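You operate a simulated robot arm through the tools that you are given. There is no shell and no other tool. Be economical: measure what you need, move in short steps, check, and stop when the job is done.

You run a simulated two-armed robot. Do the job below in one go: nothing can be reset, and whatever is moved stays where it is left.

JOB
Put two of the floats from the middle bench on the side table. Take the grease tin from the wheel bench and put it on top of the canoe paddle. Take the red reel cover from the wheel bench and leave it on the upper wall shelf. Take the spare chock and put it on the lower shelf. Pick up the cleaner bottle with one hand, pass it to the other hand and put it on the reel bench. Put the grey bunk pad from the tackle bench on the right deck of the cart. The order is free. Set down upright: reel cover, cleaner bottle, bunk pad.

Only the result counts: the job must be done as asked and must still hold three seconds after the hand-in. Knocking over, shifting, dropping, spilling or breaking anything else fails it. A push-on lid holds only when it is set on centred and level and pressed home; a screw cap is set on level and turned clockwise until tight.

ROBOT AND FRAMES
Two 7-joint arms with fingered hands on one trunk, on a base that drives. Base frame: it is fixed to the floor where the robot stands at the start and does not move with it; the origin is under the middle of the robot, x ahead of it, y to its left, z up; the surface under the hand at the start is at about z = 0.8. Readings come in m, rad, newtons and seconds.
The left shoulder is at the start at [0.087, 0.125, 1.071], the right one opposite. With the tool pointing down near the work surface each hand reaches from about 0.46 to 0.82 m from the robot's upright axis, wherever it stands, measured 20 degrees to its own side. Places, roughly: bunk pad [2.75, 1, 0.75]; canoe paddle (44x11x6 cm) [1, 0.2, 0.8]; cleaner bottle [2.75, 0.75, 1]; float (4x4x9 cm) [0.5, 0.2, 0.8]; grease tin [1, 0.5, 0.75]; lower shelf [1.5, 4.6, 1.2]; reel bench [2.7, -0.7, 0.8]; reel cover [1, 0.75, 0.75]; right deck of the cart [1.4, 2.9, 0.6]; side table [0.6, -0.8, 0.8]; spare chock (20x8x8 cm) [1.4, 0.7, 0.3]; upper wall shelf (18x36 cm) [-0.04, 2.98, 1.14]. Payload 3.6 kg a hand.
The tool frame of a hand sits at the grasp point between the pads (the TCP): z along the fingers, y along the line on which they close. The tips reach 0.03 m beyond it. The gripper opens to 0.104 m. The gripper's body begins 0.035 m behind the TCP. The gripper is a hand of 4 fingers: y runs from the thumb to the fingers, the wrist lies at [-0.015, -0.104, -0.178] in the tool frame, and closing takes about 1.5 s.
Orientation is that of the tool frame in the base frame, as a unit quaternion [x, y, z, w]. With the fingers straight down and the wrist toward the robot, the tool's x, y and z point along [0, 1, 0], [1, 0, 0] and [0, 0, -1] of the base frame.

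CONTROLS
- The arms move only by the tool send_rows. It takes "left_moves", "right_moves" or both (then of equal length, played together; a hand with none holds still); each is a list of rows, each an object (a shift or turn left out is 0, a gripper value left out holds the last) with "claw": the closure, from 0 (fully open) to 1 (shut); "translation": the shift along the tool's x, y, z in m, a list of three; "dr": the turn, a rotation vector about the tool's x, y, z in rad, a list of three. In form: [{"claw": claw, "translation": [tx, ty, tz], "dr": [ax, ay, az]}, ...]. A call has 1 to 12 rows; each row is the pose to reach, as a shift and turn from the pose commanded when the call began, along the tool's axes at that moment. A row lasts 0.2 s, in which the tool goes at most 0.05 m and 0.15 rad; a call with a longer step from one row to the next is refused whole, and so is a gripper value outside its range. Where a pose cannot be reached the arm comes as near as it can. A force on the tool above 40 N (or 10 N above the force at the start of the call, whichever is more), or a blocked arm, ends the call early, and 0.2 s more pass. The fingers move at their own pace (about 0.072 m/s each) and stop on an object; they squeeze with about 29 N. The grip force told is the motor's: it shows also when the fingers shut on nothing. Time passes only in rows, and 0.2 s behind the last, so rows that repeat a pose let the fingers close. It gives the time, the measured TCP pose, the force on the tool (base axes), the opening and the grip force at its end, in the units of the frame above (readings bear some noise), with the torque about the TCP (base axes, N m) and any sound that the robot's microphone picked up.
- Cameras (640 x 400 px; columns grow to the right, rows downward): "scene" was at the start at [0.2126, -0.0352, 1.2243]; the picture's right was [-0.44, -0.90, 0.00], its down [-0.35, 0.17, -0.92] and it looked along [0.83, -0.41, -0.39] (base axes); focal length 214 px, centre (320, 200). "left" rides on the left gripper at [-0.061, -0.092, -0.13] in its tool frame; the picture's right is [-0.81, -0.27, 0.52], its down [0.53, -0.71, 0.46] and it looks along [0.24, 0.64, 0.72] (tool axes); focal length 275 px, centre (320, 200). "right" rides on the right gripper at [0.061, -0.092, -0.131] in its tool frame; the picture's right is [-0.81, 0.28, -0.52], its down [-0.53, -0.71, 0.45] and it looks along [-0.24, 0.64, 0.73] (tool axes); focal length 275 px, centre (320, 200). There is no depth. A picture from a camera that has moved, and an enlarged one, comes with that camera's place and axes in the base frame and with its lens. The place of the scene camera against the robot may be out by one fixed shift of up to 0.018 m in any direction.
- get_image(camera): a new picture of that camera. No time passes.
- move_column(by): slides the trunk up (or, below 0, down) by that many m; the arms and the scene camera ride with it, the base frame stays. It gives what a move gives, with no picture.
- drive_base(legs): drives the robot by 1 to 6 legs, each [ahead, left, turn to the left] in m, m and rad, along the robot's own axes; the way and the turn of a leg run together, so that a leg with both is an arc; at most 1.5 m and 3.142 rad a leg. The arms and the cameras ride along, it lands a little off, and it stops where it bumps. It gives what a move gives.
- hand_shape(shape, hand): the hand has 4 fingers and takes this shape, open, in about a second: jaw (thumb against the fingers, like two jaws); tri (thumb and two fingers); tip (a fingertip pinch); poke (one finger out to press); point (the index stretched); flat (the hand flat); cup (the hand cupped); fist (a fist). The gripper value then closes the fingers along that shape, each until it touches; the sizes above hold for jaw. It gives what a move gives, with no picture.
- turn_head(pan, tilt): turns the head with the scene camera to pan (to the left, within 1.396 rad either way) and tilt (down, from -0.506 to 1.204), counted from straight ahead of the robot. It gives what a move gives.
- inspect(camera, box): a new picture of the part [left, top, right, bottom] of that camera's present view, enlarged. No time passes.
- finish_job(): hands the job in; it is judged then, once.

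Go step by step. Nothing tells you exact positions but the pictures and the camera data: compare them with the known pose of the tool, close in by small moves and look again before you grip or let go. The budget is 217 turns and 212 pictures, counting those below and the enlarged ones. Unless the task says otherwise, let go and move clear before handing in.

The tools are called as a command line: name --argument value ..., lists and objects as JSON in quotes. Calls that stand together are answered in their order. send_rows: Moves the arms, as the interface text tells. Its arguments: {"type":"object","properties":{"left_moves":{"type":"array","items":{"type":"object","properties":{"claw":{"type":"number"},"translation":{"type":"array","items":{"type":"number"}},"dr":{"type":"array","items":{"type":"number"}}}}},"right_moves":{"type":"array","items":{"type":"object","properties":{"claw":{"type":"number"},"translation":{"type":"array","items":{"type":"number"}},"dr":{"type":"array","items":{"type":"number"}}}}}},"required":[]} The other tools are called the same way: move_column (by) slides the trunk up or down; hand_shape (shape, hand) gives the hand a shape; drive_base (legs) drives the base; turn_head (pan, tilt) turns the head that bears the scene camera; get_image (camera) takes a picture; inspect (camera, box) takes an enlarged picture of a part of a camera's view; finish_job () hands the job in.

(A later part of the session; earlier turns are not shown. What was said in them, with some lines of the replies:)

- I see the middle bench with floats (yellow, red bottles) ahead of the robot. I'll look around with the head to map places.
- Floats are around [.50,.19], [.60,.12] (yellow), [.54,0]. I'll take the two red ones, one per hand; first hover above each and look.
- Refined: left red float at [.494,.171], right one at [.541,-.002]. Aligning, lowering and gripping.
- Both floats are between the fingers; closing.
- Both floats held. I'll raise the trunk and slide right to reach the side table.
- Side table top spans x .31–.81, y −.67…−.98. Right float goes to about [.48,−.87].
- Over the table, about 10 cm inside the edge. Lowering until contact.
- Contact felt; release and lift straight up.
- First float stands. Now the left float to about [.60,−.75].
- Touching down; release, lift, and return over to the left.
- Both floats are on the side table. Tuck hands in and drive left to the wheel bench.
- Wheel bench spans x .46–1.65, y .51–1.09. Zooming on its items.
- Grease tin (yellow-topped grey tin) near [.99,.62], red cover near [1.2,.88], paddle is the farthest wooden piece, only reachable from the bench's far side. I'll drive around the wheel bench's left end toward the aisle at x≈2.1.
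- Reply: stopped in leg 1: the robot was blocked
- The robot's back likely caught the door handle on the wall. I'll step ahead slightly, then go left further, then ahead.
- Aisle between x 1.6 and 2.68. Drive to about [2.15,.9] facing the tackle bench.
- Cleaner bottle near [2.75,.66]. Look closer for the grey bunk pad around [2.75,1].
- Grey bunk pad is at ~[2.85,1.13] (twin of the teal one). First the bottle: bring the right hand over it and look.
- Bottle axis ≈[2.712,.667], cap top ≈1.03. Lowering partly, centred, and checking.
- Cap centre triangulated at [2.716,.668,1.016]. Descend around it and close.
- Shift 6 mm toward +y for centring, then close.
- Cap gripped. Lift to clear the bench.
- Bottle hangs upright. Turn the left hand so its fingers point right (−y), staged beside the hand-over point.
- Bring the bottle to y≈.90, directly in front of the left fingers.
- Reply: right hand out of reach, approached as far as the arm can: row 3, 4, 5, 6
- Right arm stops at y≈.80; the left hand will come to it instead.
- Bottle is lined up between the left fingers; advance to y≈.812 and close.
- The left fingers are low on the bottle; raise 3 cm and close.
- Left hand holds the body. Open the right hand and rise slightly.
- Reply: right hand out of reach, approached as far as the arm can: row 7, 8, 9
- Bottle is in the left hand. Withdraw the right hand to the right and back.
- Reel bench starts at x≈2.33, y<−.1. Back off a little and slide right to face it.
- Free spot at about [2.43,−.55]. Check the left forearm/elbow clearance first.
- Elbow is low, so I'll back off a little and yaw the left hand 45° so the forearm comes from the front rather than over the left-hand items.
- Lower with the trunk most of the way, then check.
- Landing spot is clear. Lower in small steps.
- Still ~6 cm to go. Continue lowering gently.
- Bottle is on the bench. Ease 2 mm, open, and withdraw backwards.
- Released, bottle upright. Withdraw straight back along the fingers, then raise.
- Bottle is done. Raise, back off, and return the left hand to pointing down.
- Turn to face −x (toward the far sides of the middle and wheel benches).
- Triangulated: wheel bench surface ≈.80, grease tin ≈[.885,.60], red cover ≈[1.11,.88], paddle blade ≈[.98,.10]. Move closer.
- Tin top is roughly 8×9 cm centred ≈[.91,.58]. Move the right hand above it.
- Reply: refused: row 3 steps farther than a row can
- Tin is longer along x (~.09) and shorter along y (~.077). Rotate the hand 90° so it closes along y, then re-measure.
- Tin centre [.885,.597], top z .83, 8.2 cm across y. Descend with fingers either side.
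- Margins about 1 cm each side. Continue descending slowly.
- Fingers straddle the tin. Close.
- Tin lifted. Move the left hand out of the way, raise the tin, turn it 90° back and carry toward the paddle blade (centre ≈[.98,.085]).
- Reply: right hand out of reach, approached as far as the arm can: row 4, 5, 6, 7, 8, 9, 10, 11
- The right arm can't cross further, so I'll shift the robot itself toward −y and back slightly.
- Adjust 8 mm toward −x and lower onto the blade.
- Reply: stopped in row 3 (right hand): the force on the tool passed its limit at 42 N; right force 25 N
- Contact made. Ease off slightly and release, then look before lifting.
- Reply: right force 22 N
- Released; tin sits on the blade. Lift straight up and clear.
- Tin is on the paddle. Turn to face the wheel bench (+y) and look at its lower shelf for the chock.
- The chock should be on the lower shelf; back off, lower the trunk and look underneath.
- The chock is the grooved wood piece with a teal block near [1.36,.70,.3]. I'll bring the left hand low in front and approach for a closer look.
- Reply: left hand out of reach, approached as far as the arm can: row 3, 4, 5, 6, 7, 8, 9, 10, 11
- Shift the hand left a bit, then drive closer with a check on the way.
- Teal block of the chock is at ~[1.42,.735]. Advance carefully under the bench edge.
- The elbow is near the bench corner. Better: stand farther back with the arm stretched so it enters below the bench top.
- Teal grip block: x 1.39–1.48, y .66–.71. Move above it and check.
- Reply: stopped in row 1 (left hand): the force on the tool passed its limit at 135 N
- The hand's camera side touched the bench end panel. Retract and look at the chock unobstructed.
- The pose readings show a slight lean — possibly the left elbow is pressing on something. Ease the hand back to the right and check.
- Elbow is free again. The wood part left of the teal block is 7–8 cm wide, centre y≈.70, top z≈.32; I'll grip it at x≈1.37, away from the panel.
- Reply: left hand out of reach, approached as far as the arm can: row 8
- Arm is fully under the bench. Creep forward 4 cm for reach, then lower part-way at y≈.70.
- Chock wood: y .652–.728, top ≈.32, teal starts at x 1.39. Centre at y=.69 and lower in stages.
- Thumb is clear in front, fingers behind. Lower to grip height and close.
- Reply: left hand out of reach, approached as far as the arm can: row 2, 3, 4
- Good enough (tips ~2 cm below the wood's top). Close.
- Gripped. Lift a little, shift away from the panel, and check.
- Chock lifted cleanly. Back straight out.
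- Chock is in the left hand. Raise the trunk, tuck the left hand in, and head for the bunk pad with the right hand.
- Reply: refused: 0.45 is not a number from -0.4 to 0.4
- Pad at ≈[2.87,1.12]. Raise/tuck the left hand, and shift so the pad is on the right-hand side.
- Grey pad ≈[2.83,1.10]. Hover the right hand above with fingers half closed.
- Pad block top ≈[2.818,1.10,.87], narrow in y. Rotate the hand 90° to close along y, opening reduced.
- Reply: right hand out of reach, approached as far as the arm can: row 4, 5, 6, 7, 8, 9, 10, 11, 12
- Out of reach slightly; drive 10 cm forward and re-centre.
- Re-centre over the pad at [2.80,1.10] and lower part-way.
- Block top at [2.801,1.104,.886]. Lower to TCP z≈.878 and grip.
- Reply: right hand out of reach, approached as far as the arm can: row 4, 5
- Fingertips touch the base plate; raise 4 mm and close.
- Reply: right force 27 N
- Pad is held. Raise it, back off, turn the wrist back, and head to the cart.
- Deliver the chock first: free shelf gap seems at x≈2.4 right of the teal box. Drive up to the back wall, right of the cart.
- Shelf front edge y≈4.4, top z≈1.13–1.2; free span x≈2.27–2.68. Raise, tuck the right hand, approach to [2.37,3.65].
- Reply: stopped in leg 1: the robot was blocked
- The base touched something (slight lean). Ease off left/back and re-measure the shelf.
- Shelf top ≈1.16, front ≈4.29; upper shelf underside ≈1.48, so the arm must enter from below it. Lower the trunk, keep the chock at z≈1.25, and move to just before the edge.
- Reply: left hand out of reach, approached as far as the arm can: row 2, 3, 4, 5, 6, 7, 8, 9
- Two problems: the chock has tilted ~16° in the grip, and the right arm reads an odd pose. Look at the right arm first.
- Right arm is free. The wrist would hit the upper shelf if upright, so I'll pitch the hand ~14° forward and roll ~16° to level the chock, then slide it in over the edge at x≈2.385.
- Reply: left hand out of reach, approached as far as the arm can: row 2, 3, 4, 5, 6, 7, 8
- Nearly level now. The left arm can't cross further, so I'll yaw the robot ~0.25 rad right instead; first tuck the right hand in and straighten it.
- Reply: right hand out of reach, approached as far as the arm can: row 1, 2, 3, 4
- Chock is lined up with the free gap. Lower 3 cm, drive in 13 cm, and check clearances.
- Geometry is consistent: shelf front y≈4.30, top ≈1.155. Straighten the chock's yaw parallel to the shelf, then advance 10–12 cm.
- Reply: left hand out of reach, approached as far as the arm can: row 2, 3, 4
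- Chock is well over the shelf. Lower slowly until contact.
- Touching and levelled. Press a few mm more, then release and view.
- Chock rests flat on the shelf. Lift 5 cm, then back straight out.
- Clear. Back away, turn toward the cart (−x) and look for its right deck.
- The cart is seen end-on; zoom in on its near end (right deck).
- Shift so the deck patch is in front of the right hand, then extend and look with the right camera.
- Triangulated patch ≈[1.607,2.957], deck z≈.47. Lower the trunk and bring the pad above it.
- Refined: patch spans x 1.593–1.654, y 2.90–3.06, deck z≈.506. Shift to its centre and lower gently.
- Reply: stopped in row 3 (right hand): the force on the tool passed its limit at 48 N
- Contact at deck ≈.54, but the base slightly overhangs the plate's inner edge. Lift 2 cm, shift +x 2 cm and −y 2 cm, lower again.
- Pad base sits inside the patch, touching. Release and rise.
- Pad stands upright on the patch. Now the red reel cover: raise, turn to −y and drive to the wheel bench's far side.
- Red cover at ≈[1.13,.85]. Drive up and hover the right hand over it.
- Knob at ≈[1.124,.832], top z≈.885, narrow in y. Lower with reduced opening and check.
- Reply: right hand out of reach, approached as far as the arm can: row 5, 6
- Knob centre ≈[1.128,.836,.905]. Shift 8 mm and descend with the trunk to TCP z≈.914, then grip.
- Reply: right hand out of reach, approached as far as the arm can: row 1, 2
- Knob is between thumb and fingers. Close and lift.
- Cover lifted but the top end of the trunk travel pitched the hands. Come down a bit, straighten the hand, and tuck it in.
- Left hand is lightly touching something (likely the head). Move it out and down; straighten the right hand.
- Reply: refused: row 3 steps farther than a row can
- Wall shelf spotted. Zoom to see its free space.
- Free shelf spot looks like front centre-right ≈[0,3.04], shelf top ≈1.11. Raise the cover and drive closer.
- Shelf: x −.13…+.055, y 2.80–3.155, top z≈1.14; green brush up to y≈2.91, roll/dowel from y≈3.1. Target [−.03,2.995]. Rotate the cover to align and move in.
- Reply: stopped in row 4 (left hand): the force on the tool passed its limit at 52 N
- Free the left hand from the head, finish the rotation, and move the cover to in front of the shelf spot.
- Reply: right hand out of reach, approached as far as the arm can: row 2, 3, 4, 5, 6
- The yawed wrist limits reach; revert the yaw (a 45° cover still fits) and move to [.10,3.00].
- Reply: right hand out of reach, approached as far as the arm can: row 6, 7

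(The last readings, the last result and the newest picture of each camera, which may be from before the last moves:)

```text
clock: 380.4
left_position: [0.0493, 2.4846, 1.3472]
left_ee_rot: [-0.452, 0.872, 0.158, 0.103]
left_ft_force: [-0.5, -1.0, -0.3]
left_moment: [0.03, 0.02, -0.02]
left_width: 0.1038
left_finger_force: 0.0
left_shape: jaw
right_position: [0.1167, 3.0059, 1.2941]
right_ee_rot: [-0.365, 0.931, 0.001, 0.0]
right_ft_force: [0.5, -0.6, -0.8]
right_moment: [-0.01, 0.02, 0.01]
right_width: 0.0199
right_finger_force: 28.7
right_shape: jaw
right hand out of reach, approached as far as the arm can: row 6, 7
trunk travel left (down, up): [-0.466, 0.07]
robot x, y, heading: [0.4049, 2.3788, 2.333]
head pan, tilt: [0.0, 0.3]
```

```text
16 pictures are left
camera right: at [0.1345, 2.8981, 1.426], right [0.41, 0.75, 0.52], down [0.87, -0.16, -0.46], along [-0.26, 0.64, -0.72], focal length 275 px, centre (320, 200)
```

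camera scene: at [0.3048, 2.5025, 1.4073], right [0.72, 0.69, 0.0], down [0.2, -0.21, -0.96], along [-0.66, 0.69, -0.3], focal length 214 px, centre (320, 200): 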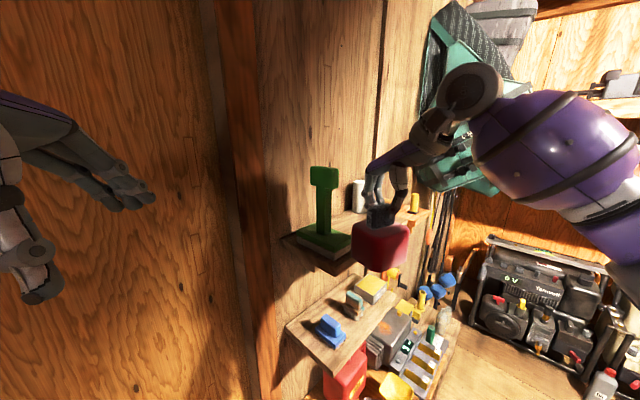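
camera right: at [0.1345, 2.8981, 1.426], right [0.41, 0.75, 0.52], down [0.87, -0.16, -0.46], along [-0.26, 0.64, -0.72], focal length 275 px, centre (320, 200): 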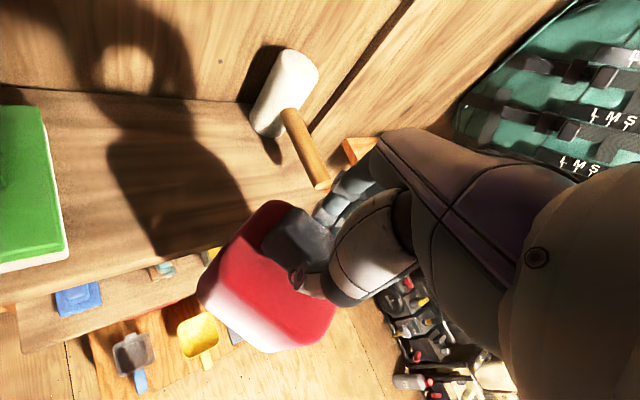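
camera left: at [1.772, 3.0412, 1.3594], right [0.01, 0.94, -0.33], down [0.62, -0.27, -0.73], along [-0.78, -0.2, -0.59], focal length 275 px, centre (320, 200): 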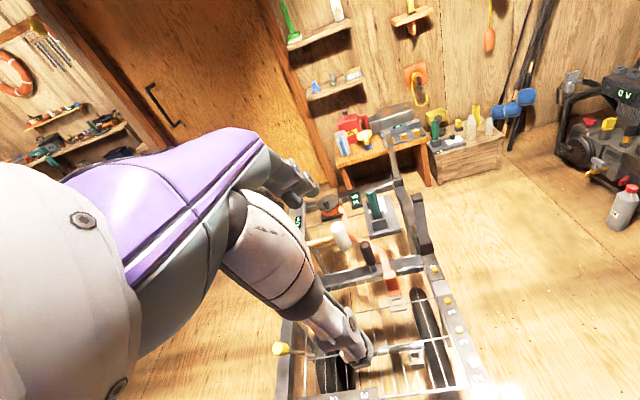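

Clear view: free spot centre ≈[−.03,2.985]. Slide the cover over it.

send_rows --right_moves '[{"translation": [0.03, 0.02, 0]}, {"translation": [0.06, 0.042, 0]}, {"translation": [0.092, 0.063, 0]}, {"translation": [0.122, 0.0846, 0]}, {"translation": [0.122, 0.0846, 0.01]}]'

get_image --camera "right"

get_image --camera "scene"

```text
clock: 381.6
left_position: [0.0496, 2.4869, 1.3469]
left_ee_rot: [-0.452, 0.872, 0.157, 0.103]
left_ft_force: [-0.5, 0.7, -0.4]
left_moment: [-0.02, 0.0, 0.0]
left_width: 0.1038
left_finger_force: 0.1
left_shape: jaw
right_position: [0.1111, 3.0017, 1.2842]
right_ee_rot: [-0.365, 0.931, 0.0, 0.0]
right_ft_force: [0.0, -0.8, -0.1]
right_moment: [-0.02, 0.0, 0.0]
right_width: 0.0199
right_finger_force: 29.1
right_shape: jaw
right hand out of reach, approached as far as the arm can: row 1, 2, 3, 4, 5
trunk travel left (down, up): [-0.466, 0.07]
robot x, y, heading: [0.402, 2.3782, 2.329]
head pan, tilt: [0.0, 0.3]
```

```text
15 pictures are left
camera right: at [0.1288, 2.8944, 1.4146], right [0.41, 0.75, 0.52], down [0.88, -0.16, -0.46], along [-0.26, 0.64, -0.72], focal length 275 px, centre (320, 200)
```

right: 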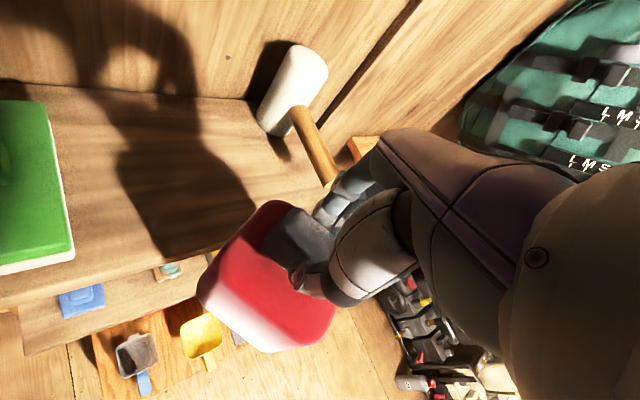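

```text
14 pictures are left
camera scene: at [0.3055, 2.5033, 1.4072], right [0.72, 0.69, 0.0], down [0.2, -0.21, -0.96], along [-0.66, 0.69, -0.3], focal length 214 px, centre (320, 200)
```

scene: 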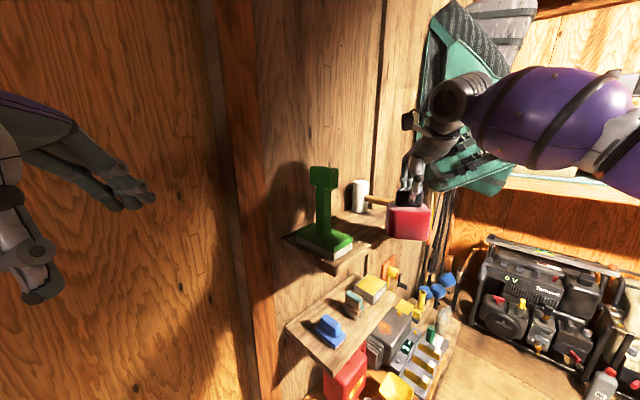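

Arm limit again; tuck the left hand low and shift the base 8 cm forward, 11 cm left instead.

send_rows --left_moves '[{"translation": [0, 0, 0.045]}, {"translation": [0, 0, 0.09]}, {"translation": [0, 0, 0.135]}, {"translation": [0, -0.03, 0.17]}, {"translation": [0, -0.06, 0.2]}, {"translation": [0, -0.09, 0.22]}]'

drive_base --legs '[[0.04, 0.055, 0]]'

drive_base --legs '[[0.044, 0.058, 0]]'

get_image --camera "right"

get_image --camera "scene"

```text
clock: 383.1
left_position: [0.0941, 2.6421, 1.1778]
left_ee_rot: [-0.452, 0.872, 0.158, 0.104]
left_ft_force: [-1.1, 1.3, 0.3]
left_moment: [0.0, -0.02, 0.0]
left_width: 0.1038
left_finger_force: 0.0
left_shape: jaw
left hand out of reach, approached as far as the arm can: row 2, 3, 4, 5, 6
right_position: [0.11, 3.0054, 1.2807]
right_ee_rot: [-0.366, 0.93, 0.0, -0.001]
right_ft_force: [-0.8, -0.1, -1.1]
right_moment: [0.0, -0.04, 0.0]
right_width: 0.0201
right_finger_force: 28.6
right_shape: jaw
trunk travel left (down, up): [-0.466, 0.07]
robot x, y, heading: [0.4024, 2.3825, 2.331]
head pan, tilt: [0.0, 0.3]
```

```text
clock: 384.2
left_position: [0.0297, 2.6297, 1.179]
left_ee_rot: [-0.451, 0.873, 0.156, 0.103]
left_ft_force: [-0.3, 0.6, 0.0]
left_moment: [-0.01, 0.0, 0.0]
left_width: 0.104
left_finger_force: 0.0
left_shape: jaw
right_position: [0.0449, 2.9936, 1.2837]
right_ee_rot: [-0.365, 0.931, 0.0, -0.002]
right_ft_force: [0.5, 0.1, -0.5]
right_moment: [-0.01, 0.02, 0.02]
right_width: 0.0198
right_finger_force: 29.2
right_shape: jaw
trunk travel left (down, up): [-0.466, 0.07]
robot x, y, heading: [0.3355, 2.3728, 2.333]
head pan, tilt: [0.0, 0.3]
```

```text
clock: 385.4
left_position: [-0.0424, 2.6226, 1.1792]
left_ee_rot: [-0.45, 0.873, 0.157, 0.103]
left_ft_force: [-0.1, -0.2, -0.4]
left_moment: [-0.04, 0.01, 0.0]
left_width: 0.104
left_finger_force: 0.2
left_shape: jaw
right_position: [-0.0267, 2.986, 1.282]
right_ee_rot: [-0.365, 0.931, 0.001, -0.002]
right_ft_force: [-0.7, -0.2, -0.8]
right_moment: [0.0, 0.01, -0.01]
right_width: 0.0198
right_finger_force: 29.1
right_shape: jaw
trunk travel left (down, up): [-0.466, 0.07]
robot x, y, heading: [0.267, 2.3625, 2.335]
head pan, tilt: [0.0, 0.3]
```

```text
13 pictures are left
camera right: at [-0.0088, 2.8782, 1.4146], right [0.41, 0.75, 0.52], down [0.87, -0.16, -0.46], along [-0.26, 0.64, -0.72], focal length 275 px, centre (320, 200)
```

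right: 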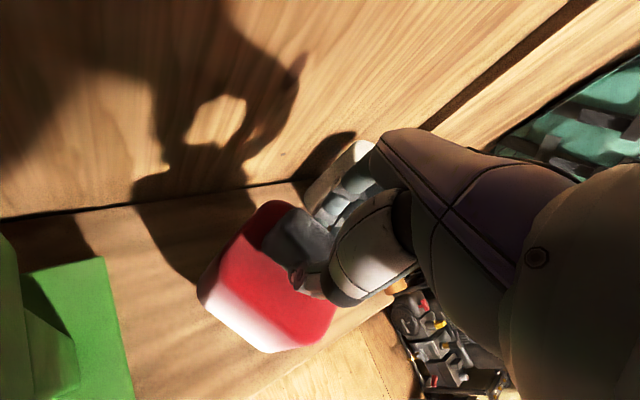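

```text
12 pictures are left
camera scene: at [0.1677, 2.4867, 1.4073], right [0.72, 0.69, 0.0], down [0.2, -0.21, -0.96], along [-0.66, 0.69, -0.3], focal length 214 px, centre (320, 200)
```

scene: 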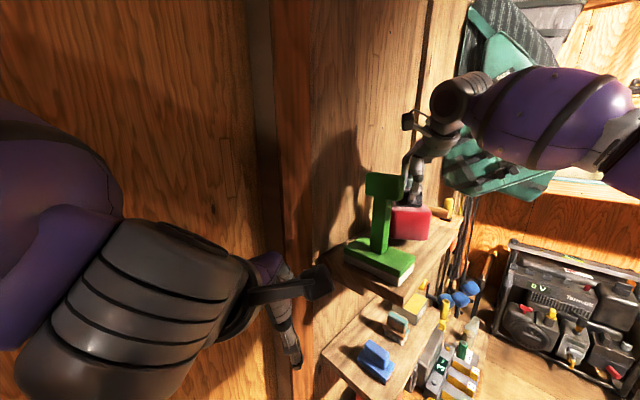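

Cover is over the free spot; nudge ~1.8 cm toward the wall, then lower gently.

drive_base --legs '[[0.012, 0.013, 0]]'

send_rows --right_moves '[{"translation": [0, 0, 0.01]}, {"translation": [0, 0, 0.017]}, {"translation": [0, 0, 0.022]}, {"translation": [0, 0, 0.022]}]'

get_image --camera "right"

inspect --camera "scene" --box '[330, 150, 480, 310]'

```text
clock: 386.2
left_position: [-0.057, 2.6217, 1.1796]
left_ee_rot: [-0.451, 0.873, 0.157, 0.103]
left_ft_force: [1.1, -0.8, 0.6]
left_moment: [0.01, 0.0, 0.03]
left_width: 0.1039
left_finger_force: 0.0
left_shape: jaw
right_position: [-0.0424, 2.9855, 1.284]
right_ee_rot: [-0.365, 0.931, 0.001, -0.001]
right_ft_force: [0.6, 0.7, -0.3]
right_moment: [0.02, 0.02, 0.02]
right_width: 0.0202
right_finger_force: 28.9
right_shape: jaw
trunk travel left (down, up): [-0.466, 0.07]
robot x, y, heading: [0.2501, 2.3637, 2.326]
head pan, tilt: [0.0, 0.3]
```

```text
clock: 387.2
left_position: [-0.0571, 2.6219, 1.1793]
left_ee_rot: [-0.45, 0.873, 0.157, 0.103]
left_ft_force: [-0.1, -0.6, -0.1]
left_moment: [0.0, 0.01, -0.02]
left_width: 0.1039
left_finger_force: 0.0
left_shape: jaw
right_position: [-0.0413, 2.9853, 1.2608]
right_ee_rot: [-0.365, 0.931, 0.002, -0.001]
right_ft_force: [0.7, -0.2, -0.2]
right_moment: [0.01, 0.0, -0.01]
right_width: 0.0197
right_finger_force: 29.5
right_shape: jaw
trunk travel left (down, up): [-0.466, 0.07]
robot x, y, heading: [0.2521, 2.3641, 2.326]
head pan, tilt: [0.0, 0.3]
```

```text
11 pictures are left
camera right: at [-0.0243, 2.8779, 1.393], right [0.41, 0.75, 0.52], down [0.87, -0.16, -0.46], along [-0.26, 0.64, -0.72], focal length 275 px, centre (320, 200)
```

right: 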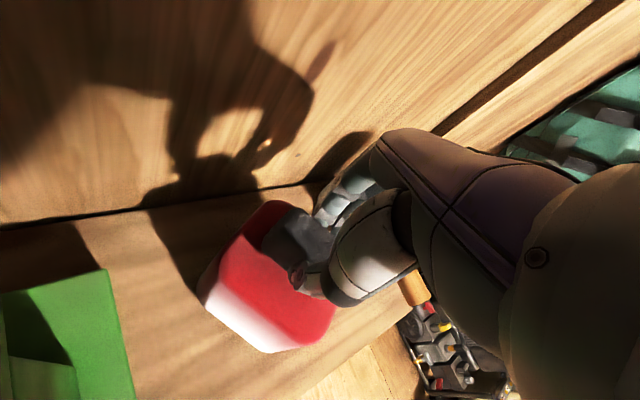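

```text
2.50 times, centred on (405, 230) of scene
camera zoom: at [0.1521, 2.4864, 1.4074], right [0.72, 0.69, 0.0], down [0.2, -0.21, -0.96], along [-0.66, 0.69, -0.29], focal length 536 px, centre (108, 125)
```

zoom: 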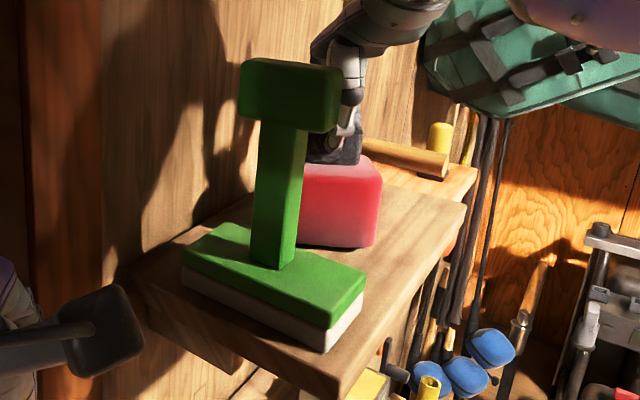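

Just above the shelf. Continue lowering to contact.

send_rows --right_moves '[{"translation": [0, 0, 0.005]}, {"translation": [0, 0, 0.009]}, {"translation": [0, 0, 0.013]}, {"translation": [0, 0, 0.013]}]'

```text
clock: 388.2
left_position: [-0.0578, 2.62, 1.1798]
left_ee_rot: [-0.45, 0.872, 0.159, 0.103]
left_ft_force: [-0.5, 0.8, -0.6]
left_moment: [-0.02, -0.02, 0.01]
left_width: 0.1039
left_finger_force: 0.1
left_shape: jaw
right_position: [-0.0415, 2.9855, 1.2538]
right_ee_rot: [-0.364, 0.932, 0.006, -0.004]
right_ft_force: [4.0, 2.9, 28.1]
right_moment: [0.13, -0.09, -0.01]
right_width: 0.0209
right_finger_force: 29.0
right_shape: jaw
trunk travel left (down, up): [-0.466, 0.07]
robot x, y, heading: [0.2498, 2.365, 2.331]
head pan, tilt: [0.0, 0.3]
```

Contact. Ease off, release, and lift straight up.

send_rows --right_moves '[{"translation": [0, 0, -0.005]}, {"translation": [0, 0, -0.005]}, {"translation": [0, 0, -0.005], "claw": 0.8}, {"translation": [0, 0, -0.005], "claw": 0.6}, {"translation": [0, 0, -0.005], "claw": 0.5}, {"translation": [0, 0, -0.005], "claw": 0.5}, {"translation": [0, 0, -0.005], "claw": 0.5}]'

get_image --camera "right"

```text
clock: 389.8
left_position: [-0.0589, 2.6207, 1.1802]
left_ee_rot: [-0.451, 0.872, 0.158, 0.103]
left_ft_force: [-0.5, 0.8, -0.9]
left_moment: [-0.01, 0.01, 0.01]
left_width: 0.1038
left_finger_force: 0.1
left_shape: jaw
right_position: [-0.0417, 2.9872, 1.2534]
right_ee_rot: [-0.365, 0.931, 0.0, -0.001]
right_ft_force: [0.9, -0.2, 0.6]
right_moment: [0.01, 0.0, 0.02]
right_width: 0.0514
right_finger_force: 0.1
right_shape: jaw
trunk travel left (down, up): [-0.466, 0.07]
robot x, y, heading: [0.2493, 2.3621, 2.325]
head pan, tilt: [0.0, 0.3]
```

```text
9 pictures are left
camera right: at [-0.0243, 2.8779, 1.3851], right [0.41, 0.75, 0.52], down [0.87, -0.16, -0.46], along [-0.26, 0.64, -0.72], focal length 275 px, centre (320, 200)
```

right: 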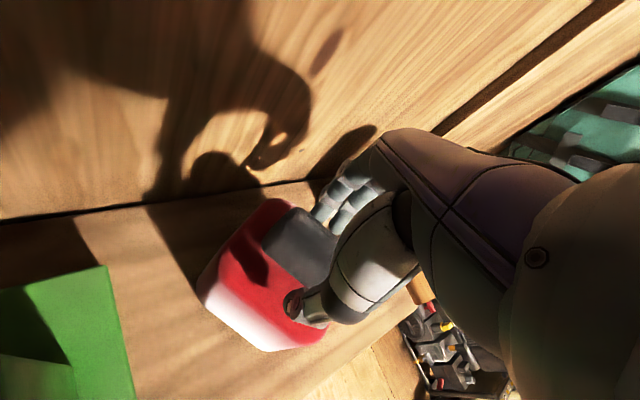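

Raise the trunk 4.5 cm to clear the knob, then back away.

move_column --by 0.045

get_image --camera "right"

```text
clock: 390.7
left_position: [-0.06, 2.622, 1.2233]
left_ee_rot: [-0.451, 0.873, 0.157, 0.103]
left_ft_force: [-0.4, -0.9, 0.3]
left_moment: [-0.02, 0.0, -0.01]
left_width: 0.1038
left_finger_force: 0.0
left_shape: jaw
right_position: [-0.0342, 2.9768, 1.3319]
right_ee_rot: [-0.365, 0.931, 0.025, -0.011]
right_ft_force: [0.5, -0.7, 0.1]
right_moment: [0.0, 0.01, -0.02]
right_width: 0.0517
right_finger_force: 0.0
right_shape: jaw
trunk travel left (down, up): [-0.511, 0.025]
robot x, y, heading: [0.2502, 2.3625, 2.329]
head pan, tilt: [0.0, 0.3]
```

```text
8 pictures are left
camera right: at [-0.0128, 2.8638, 1.4587], right [0.43, 0.73, 0.53], down [0.86, -0.14, -0.49], along [-0.29, 0.67, -0.69], focal length 275 px, centre (320, 200)
```

right: 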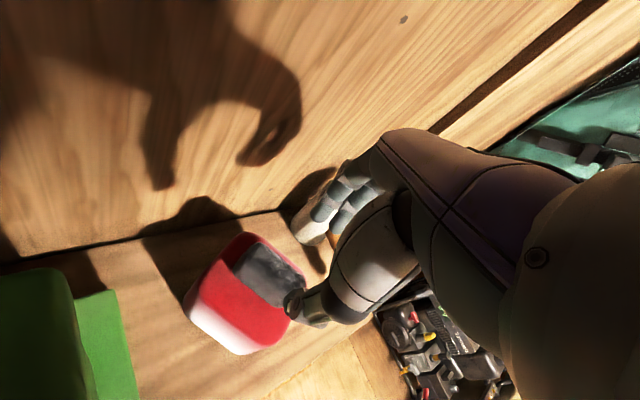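

Hand is clear of the knob. Reverse out the same way.

drive_base --legs '[[-0.1, -0.12, 0], [-0.35, 0, 0]]'

get_image --camera "scene"

inspect --camera "scene" --box '[250, 120, 430, 260]'

```text
clock: 394.2
left_position: [0.3323, 2.3879, 1.2237]
left_ee_rot: [-0.447, 0.875, 0.156, 0.104]
left_ft_force: [-0.2, 0.0, 0.2]
left_moment: [-0.01, -0.01, -0.02]
left_width: 0.1038
left_finger_force: 0.1
left_shape: jaw
right_position: [0.3606, 2.7415, 1.3325]
right_ee_rot: [-0.359, 0.933, 0.026, -0.011]
right_ft_force: [-0.1, -0.6, -0.1]
right_moment: [-0.01, -0.02, 0.01]
right_width: 0.0514
right_finger_force: 0.0
right_shape: jaw
trunk travel left (down, up): [-0.511, 0.025]
robot x, y, heading: [0.6349, 2.1255, 2.315]
head pan, tilt: [0.0, 0.3]
```

```text
7 pictures are left
camera scene: at [0.5642, 2.2235, 1.4592], right [0.73, 0.68, 0.0], down [0.2, -0.22, -0.96], along [-0.65, 0.7, -0.3], focal length 214 px, centre (320, 200)
```

scene: 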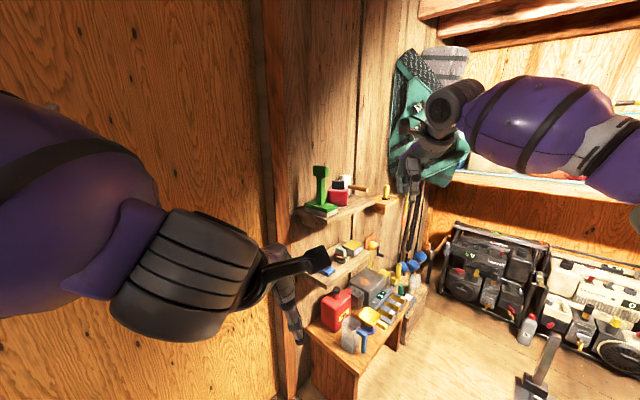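

```text
2.86 times, centred on (340, 190) of scene
camera zoom: at [0.5642, 2.2235, 1.4592], right [0.73, 0.68, 0.0], down [0.2, -0.22, -0.96], along [-0.65, 0.7, -0.3], focal length 613 px, centre (263, 229)
```

zoom: 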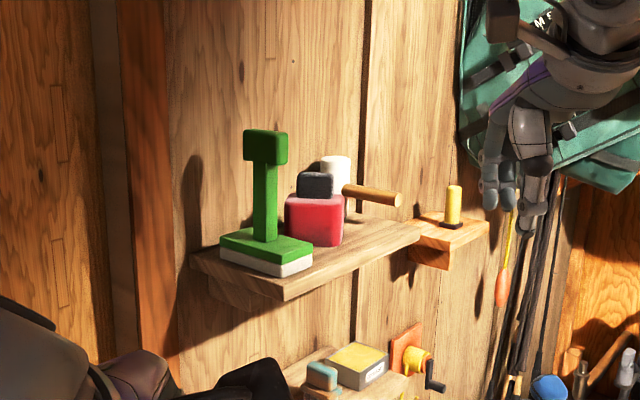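

The red cover stands upright on the upper shelf. A last check of the paddle/tin and floats: turn and zoom.

drive_base --legs '[[-0.25, 0, 0], [0, 0, 1.6]]'

turn_head --pan 0.75 --tilt 0.35

get_image --camera "scene"

inspect --camera "scene" --box '[220, 130, 440, 260]'

```text
clock: 400.0
left_position: [0.5679, 1.6195, 1.2241]
left_ee_rot: [0.944, -0.271, -0.182, 0.044]
left_ft_force: [0.0, 1.2, 0.4]
left_moment: [0.02, 0.0, -0.03]
left_width: 0.1039
left_finger_force: 0.0
left_shape: jaw
right_position: [0.2117, 1.625, 1.3326]
right_ee_rot: [0.927, -0.374, -0.01, 0.027]
right_ft_force: [-0.3, 0.5, -0.4]
right_moment: [-0.02, 0.01, -0.01]
right_width: 0.0516
right_finger_force: 0.0
right_shape: jaw
trunk travel left (down, up): [-0.511, 0.025]
robot x, y, heading: [0.809, 1.9432, -2.326]
head pan, tilt: [0.0, 0.3]
```

```text
clock: 401.1
left_position: [0.5681, 1.6218, 1.2239]
left_ee_rot: [0.944, -0.272, -0.183, 0.043]
left_ft_force: [-0.8, -0.3, 0.6]
left_moment: [0.0, 0.02, -0.02]
left_width: 0.104
left_finger_force: 0.1
left_shape: jaw
right_position: [0.2111, 1.6254, 1.3329]
right_ee_rot: [0.927, -0.375, -0.01, 0.027]
right_ft_force: [1.0, 0.4, -0.3]
right_moment: [0.03, -0.02, 0.01]
right_width: 0.0517
right_finger_force: 0.0
right_shape: jaw
trunk travel left (down, up): [-0.511, 0.025]
robot x, y, heading: [0.8088, 1.9457, -2.321]
head pan, tilt: [0.75, 0.351]
```

```text
5 pictures are left
camera scene: at [0.798, 1.8334, 1.4545], right [-1.0, 0.01, 0.0], down [0.0, 0.34, -0.94], along [0.0, -0.94, -0.34], focal length 214 px, centre (320, 200)
```

scene: 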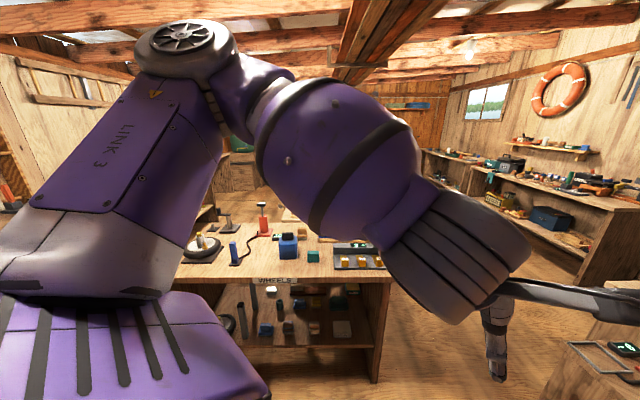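

```text
2.91 times, centred on (330, 195) of scene
camera zoom: at [0.798, 1.8334, 1.4545], right [-1.0, 0.01, 0.0], down [0.0, 0.34, -0.94], along [0.0, -0.94, -0.34], focal length 624 px, centre (291, 214)
```

zoom: 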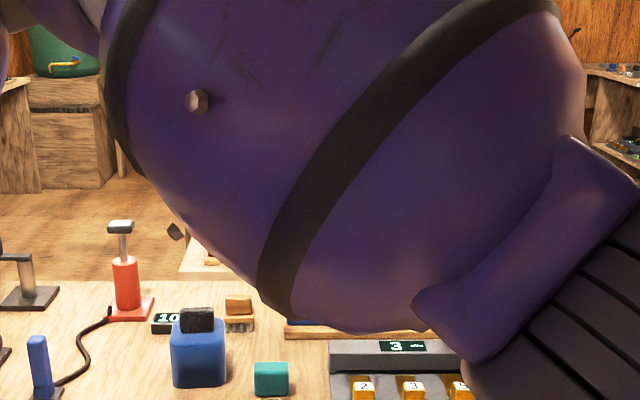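

The arm blocks the view; turn a bit more for one look.

drive_base --legs '[[0, 0, 0.75]]'

turn_head --pan 0.1 --tilt 0.4

get_image --camera "scene"

inspect --camera "scene" --box '[230, 100, 430, 220]'

```text
clock: 403.5
left_position: [0.8565, 1.5448, 1.2241]
left_ee_rot: [0.977, 0.097, -0.154, 0.108]
left_ft_force: [0.6, 0.1, 0.1]
left_moment: [0.01, 0.01, 0.0]
left_width: 0.104
left_finger_force: 0.1
left_shape: jaw
right_position: [0.5937, 1.3029, 1.3332]
right_ee_rot: [1.0, -0.004, 0.001, 0.029]
right_ft_force: [0.4, 0.0, 0.0]
right_moment: [-0.02, 0.0, -0.01]
right_width: 0.0517
right_finger_force: 0.1
right_shape: jaw
trunk travel left (down, up): [-0.511, 0.025]
robot x, y, heading: [0.8055, 1.9439, -1.568]
head pan, tilt: [0.75, 0.351]
```

```text
clock: 404.5
left_position: [0.8561, 1.5438, 1.2236]
left_ee_rot: [0.977, 0.097, -0.154, 0.108]
left_ft_force: [-0.8, 0.0, 0.3]
left_moment: [0.0, 0.0, 0.04]
left_width: 0.1038
left_finger_force: 0.0
left_shape: jaw
right_position: [0.5938, 1.302, 1.3333]
right_ee_rot: [1.0, -0.004, 0.001, 0.029]
right_ft_force: [-0.1, -0.3, 0.1]
right_moment: [-0.02, 0.01, -0.01]
right_width: 0.0515
right_finger_force: 0.1
right_shape: jaw
trunk travel left (down, up): [-0.511, 0.025]
robot x, y, heading: [0.8076, 1.9403, -1.562]
head pan, tilt: [0.099, 0.4]
```

```text
3 pictures are left
camera scene: at [0.8295, 1.826, 1.45], right [-0.99, -0.1, 0.0], down [-0.04, 0.39, -0.92], along [0.1, -0.92, -0.39], focal length 214 px, centre (320, 200)
```

scene: 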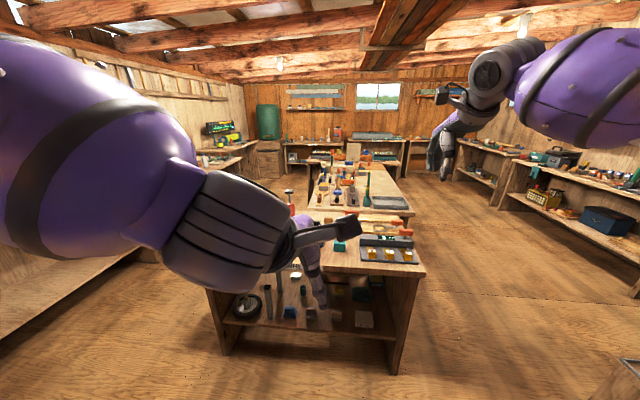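

```text
3.20 times, centred on (330, 160) of scene
camera zoom: at [0.8295, 1.826, 1.45], right [-0.99, -0.1, 0.0], down [-0.04, 0.39, -0.92], along [0.1, -0.92, -0.39], focal length 686 px, centre (288, 328)
```

zoom: 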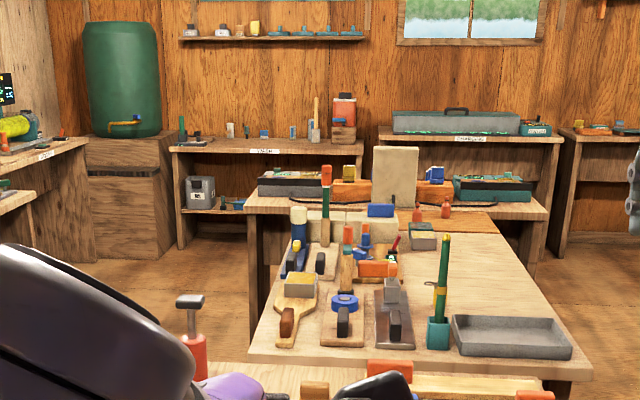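

The tin is on the paddle blade, and both red floats are standing on the side table. Every item is in place and both hands are empty and clear, so I'm handing in.

finish_job

```text
The job is handed in.
```

I've handed the job in, with all six items where you asked, as far as the pictures show.

- **Floats:** both red floats stand on the side table.
- **Grease tin:** it rests on the blade of the canoe paddle.
- **Reel cover:** the red cover stands upright on the upper wall shelf, turned about 45°.
- **Spare chock:** it lies flat on the lower shelf, to the right of the teal box.
- **Cleaner bottle:** it went from the right hand to the left and stands upright on the reel bench.
- **Bunk pad:** the grey pad stands upright on the cart deck nearest the tackle bench. I took that as the right deck.

**Bumps:** I saw no sign that anything moved, but I didn't recheck each spot.
- While I was fetching the chock, the hand struck the wheel bench's end panel hard, at 135 N. The elbow probably also pressed on the middle bench.
- The base was blocked twice: once near the door, and once near the cooler by the back wall.
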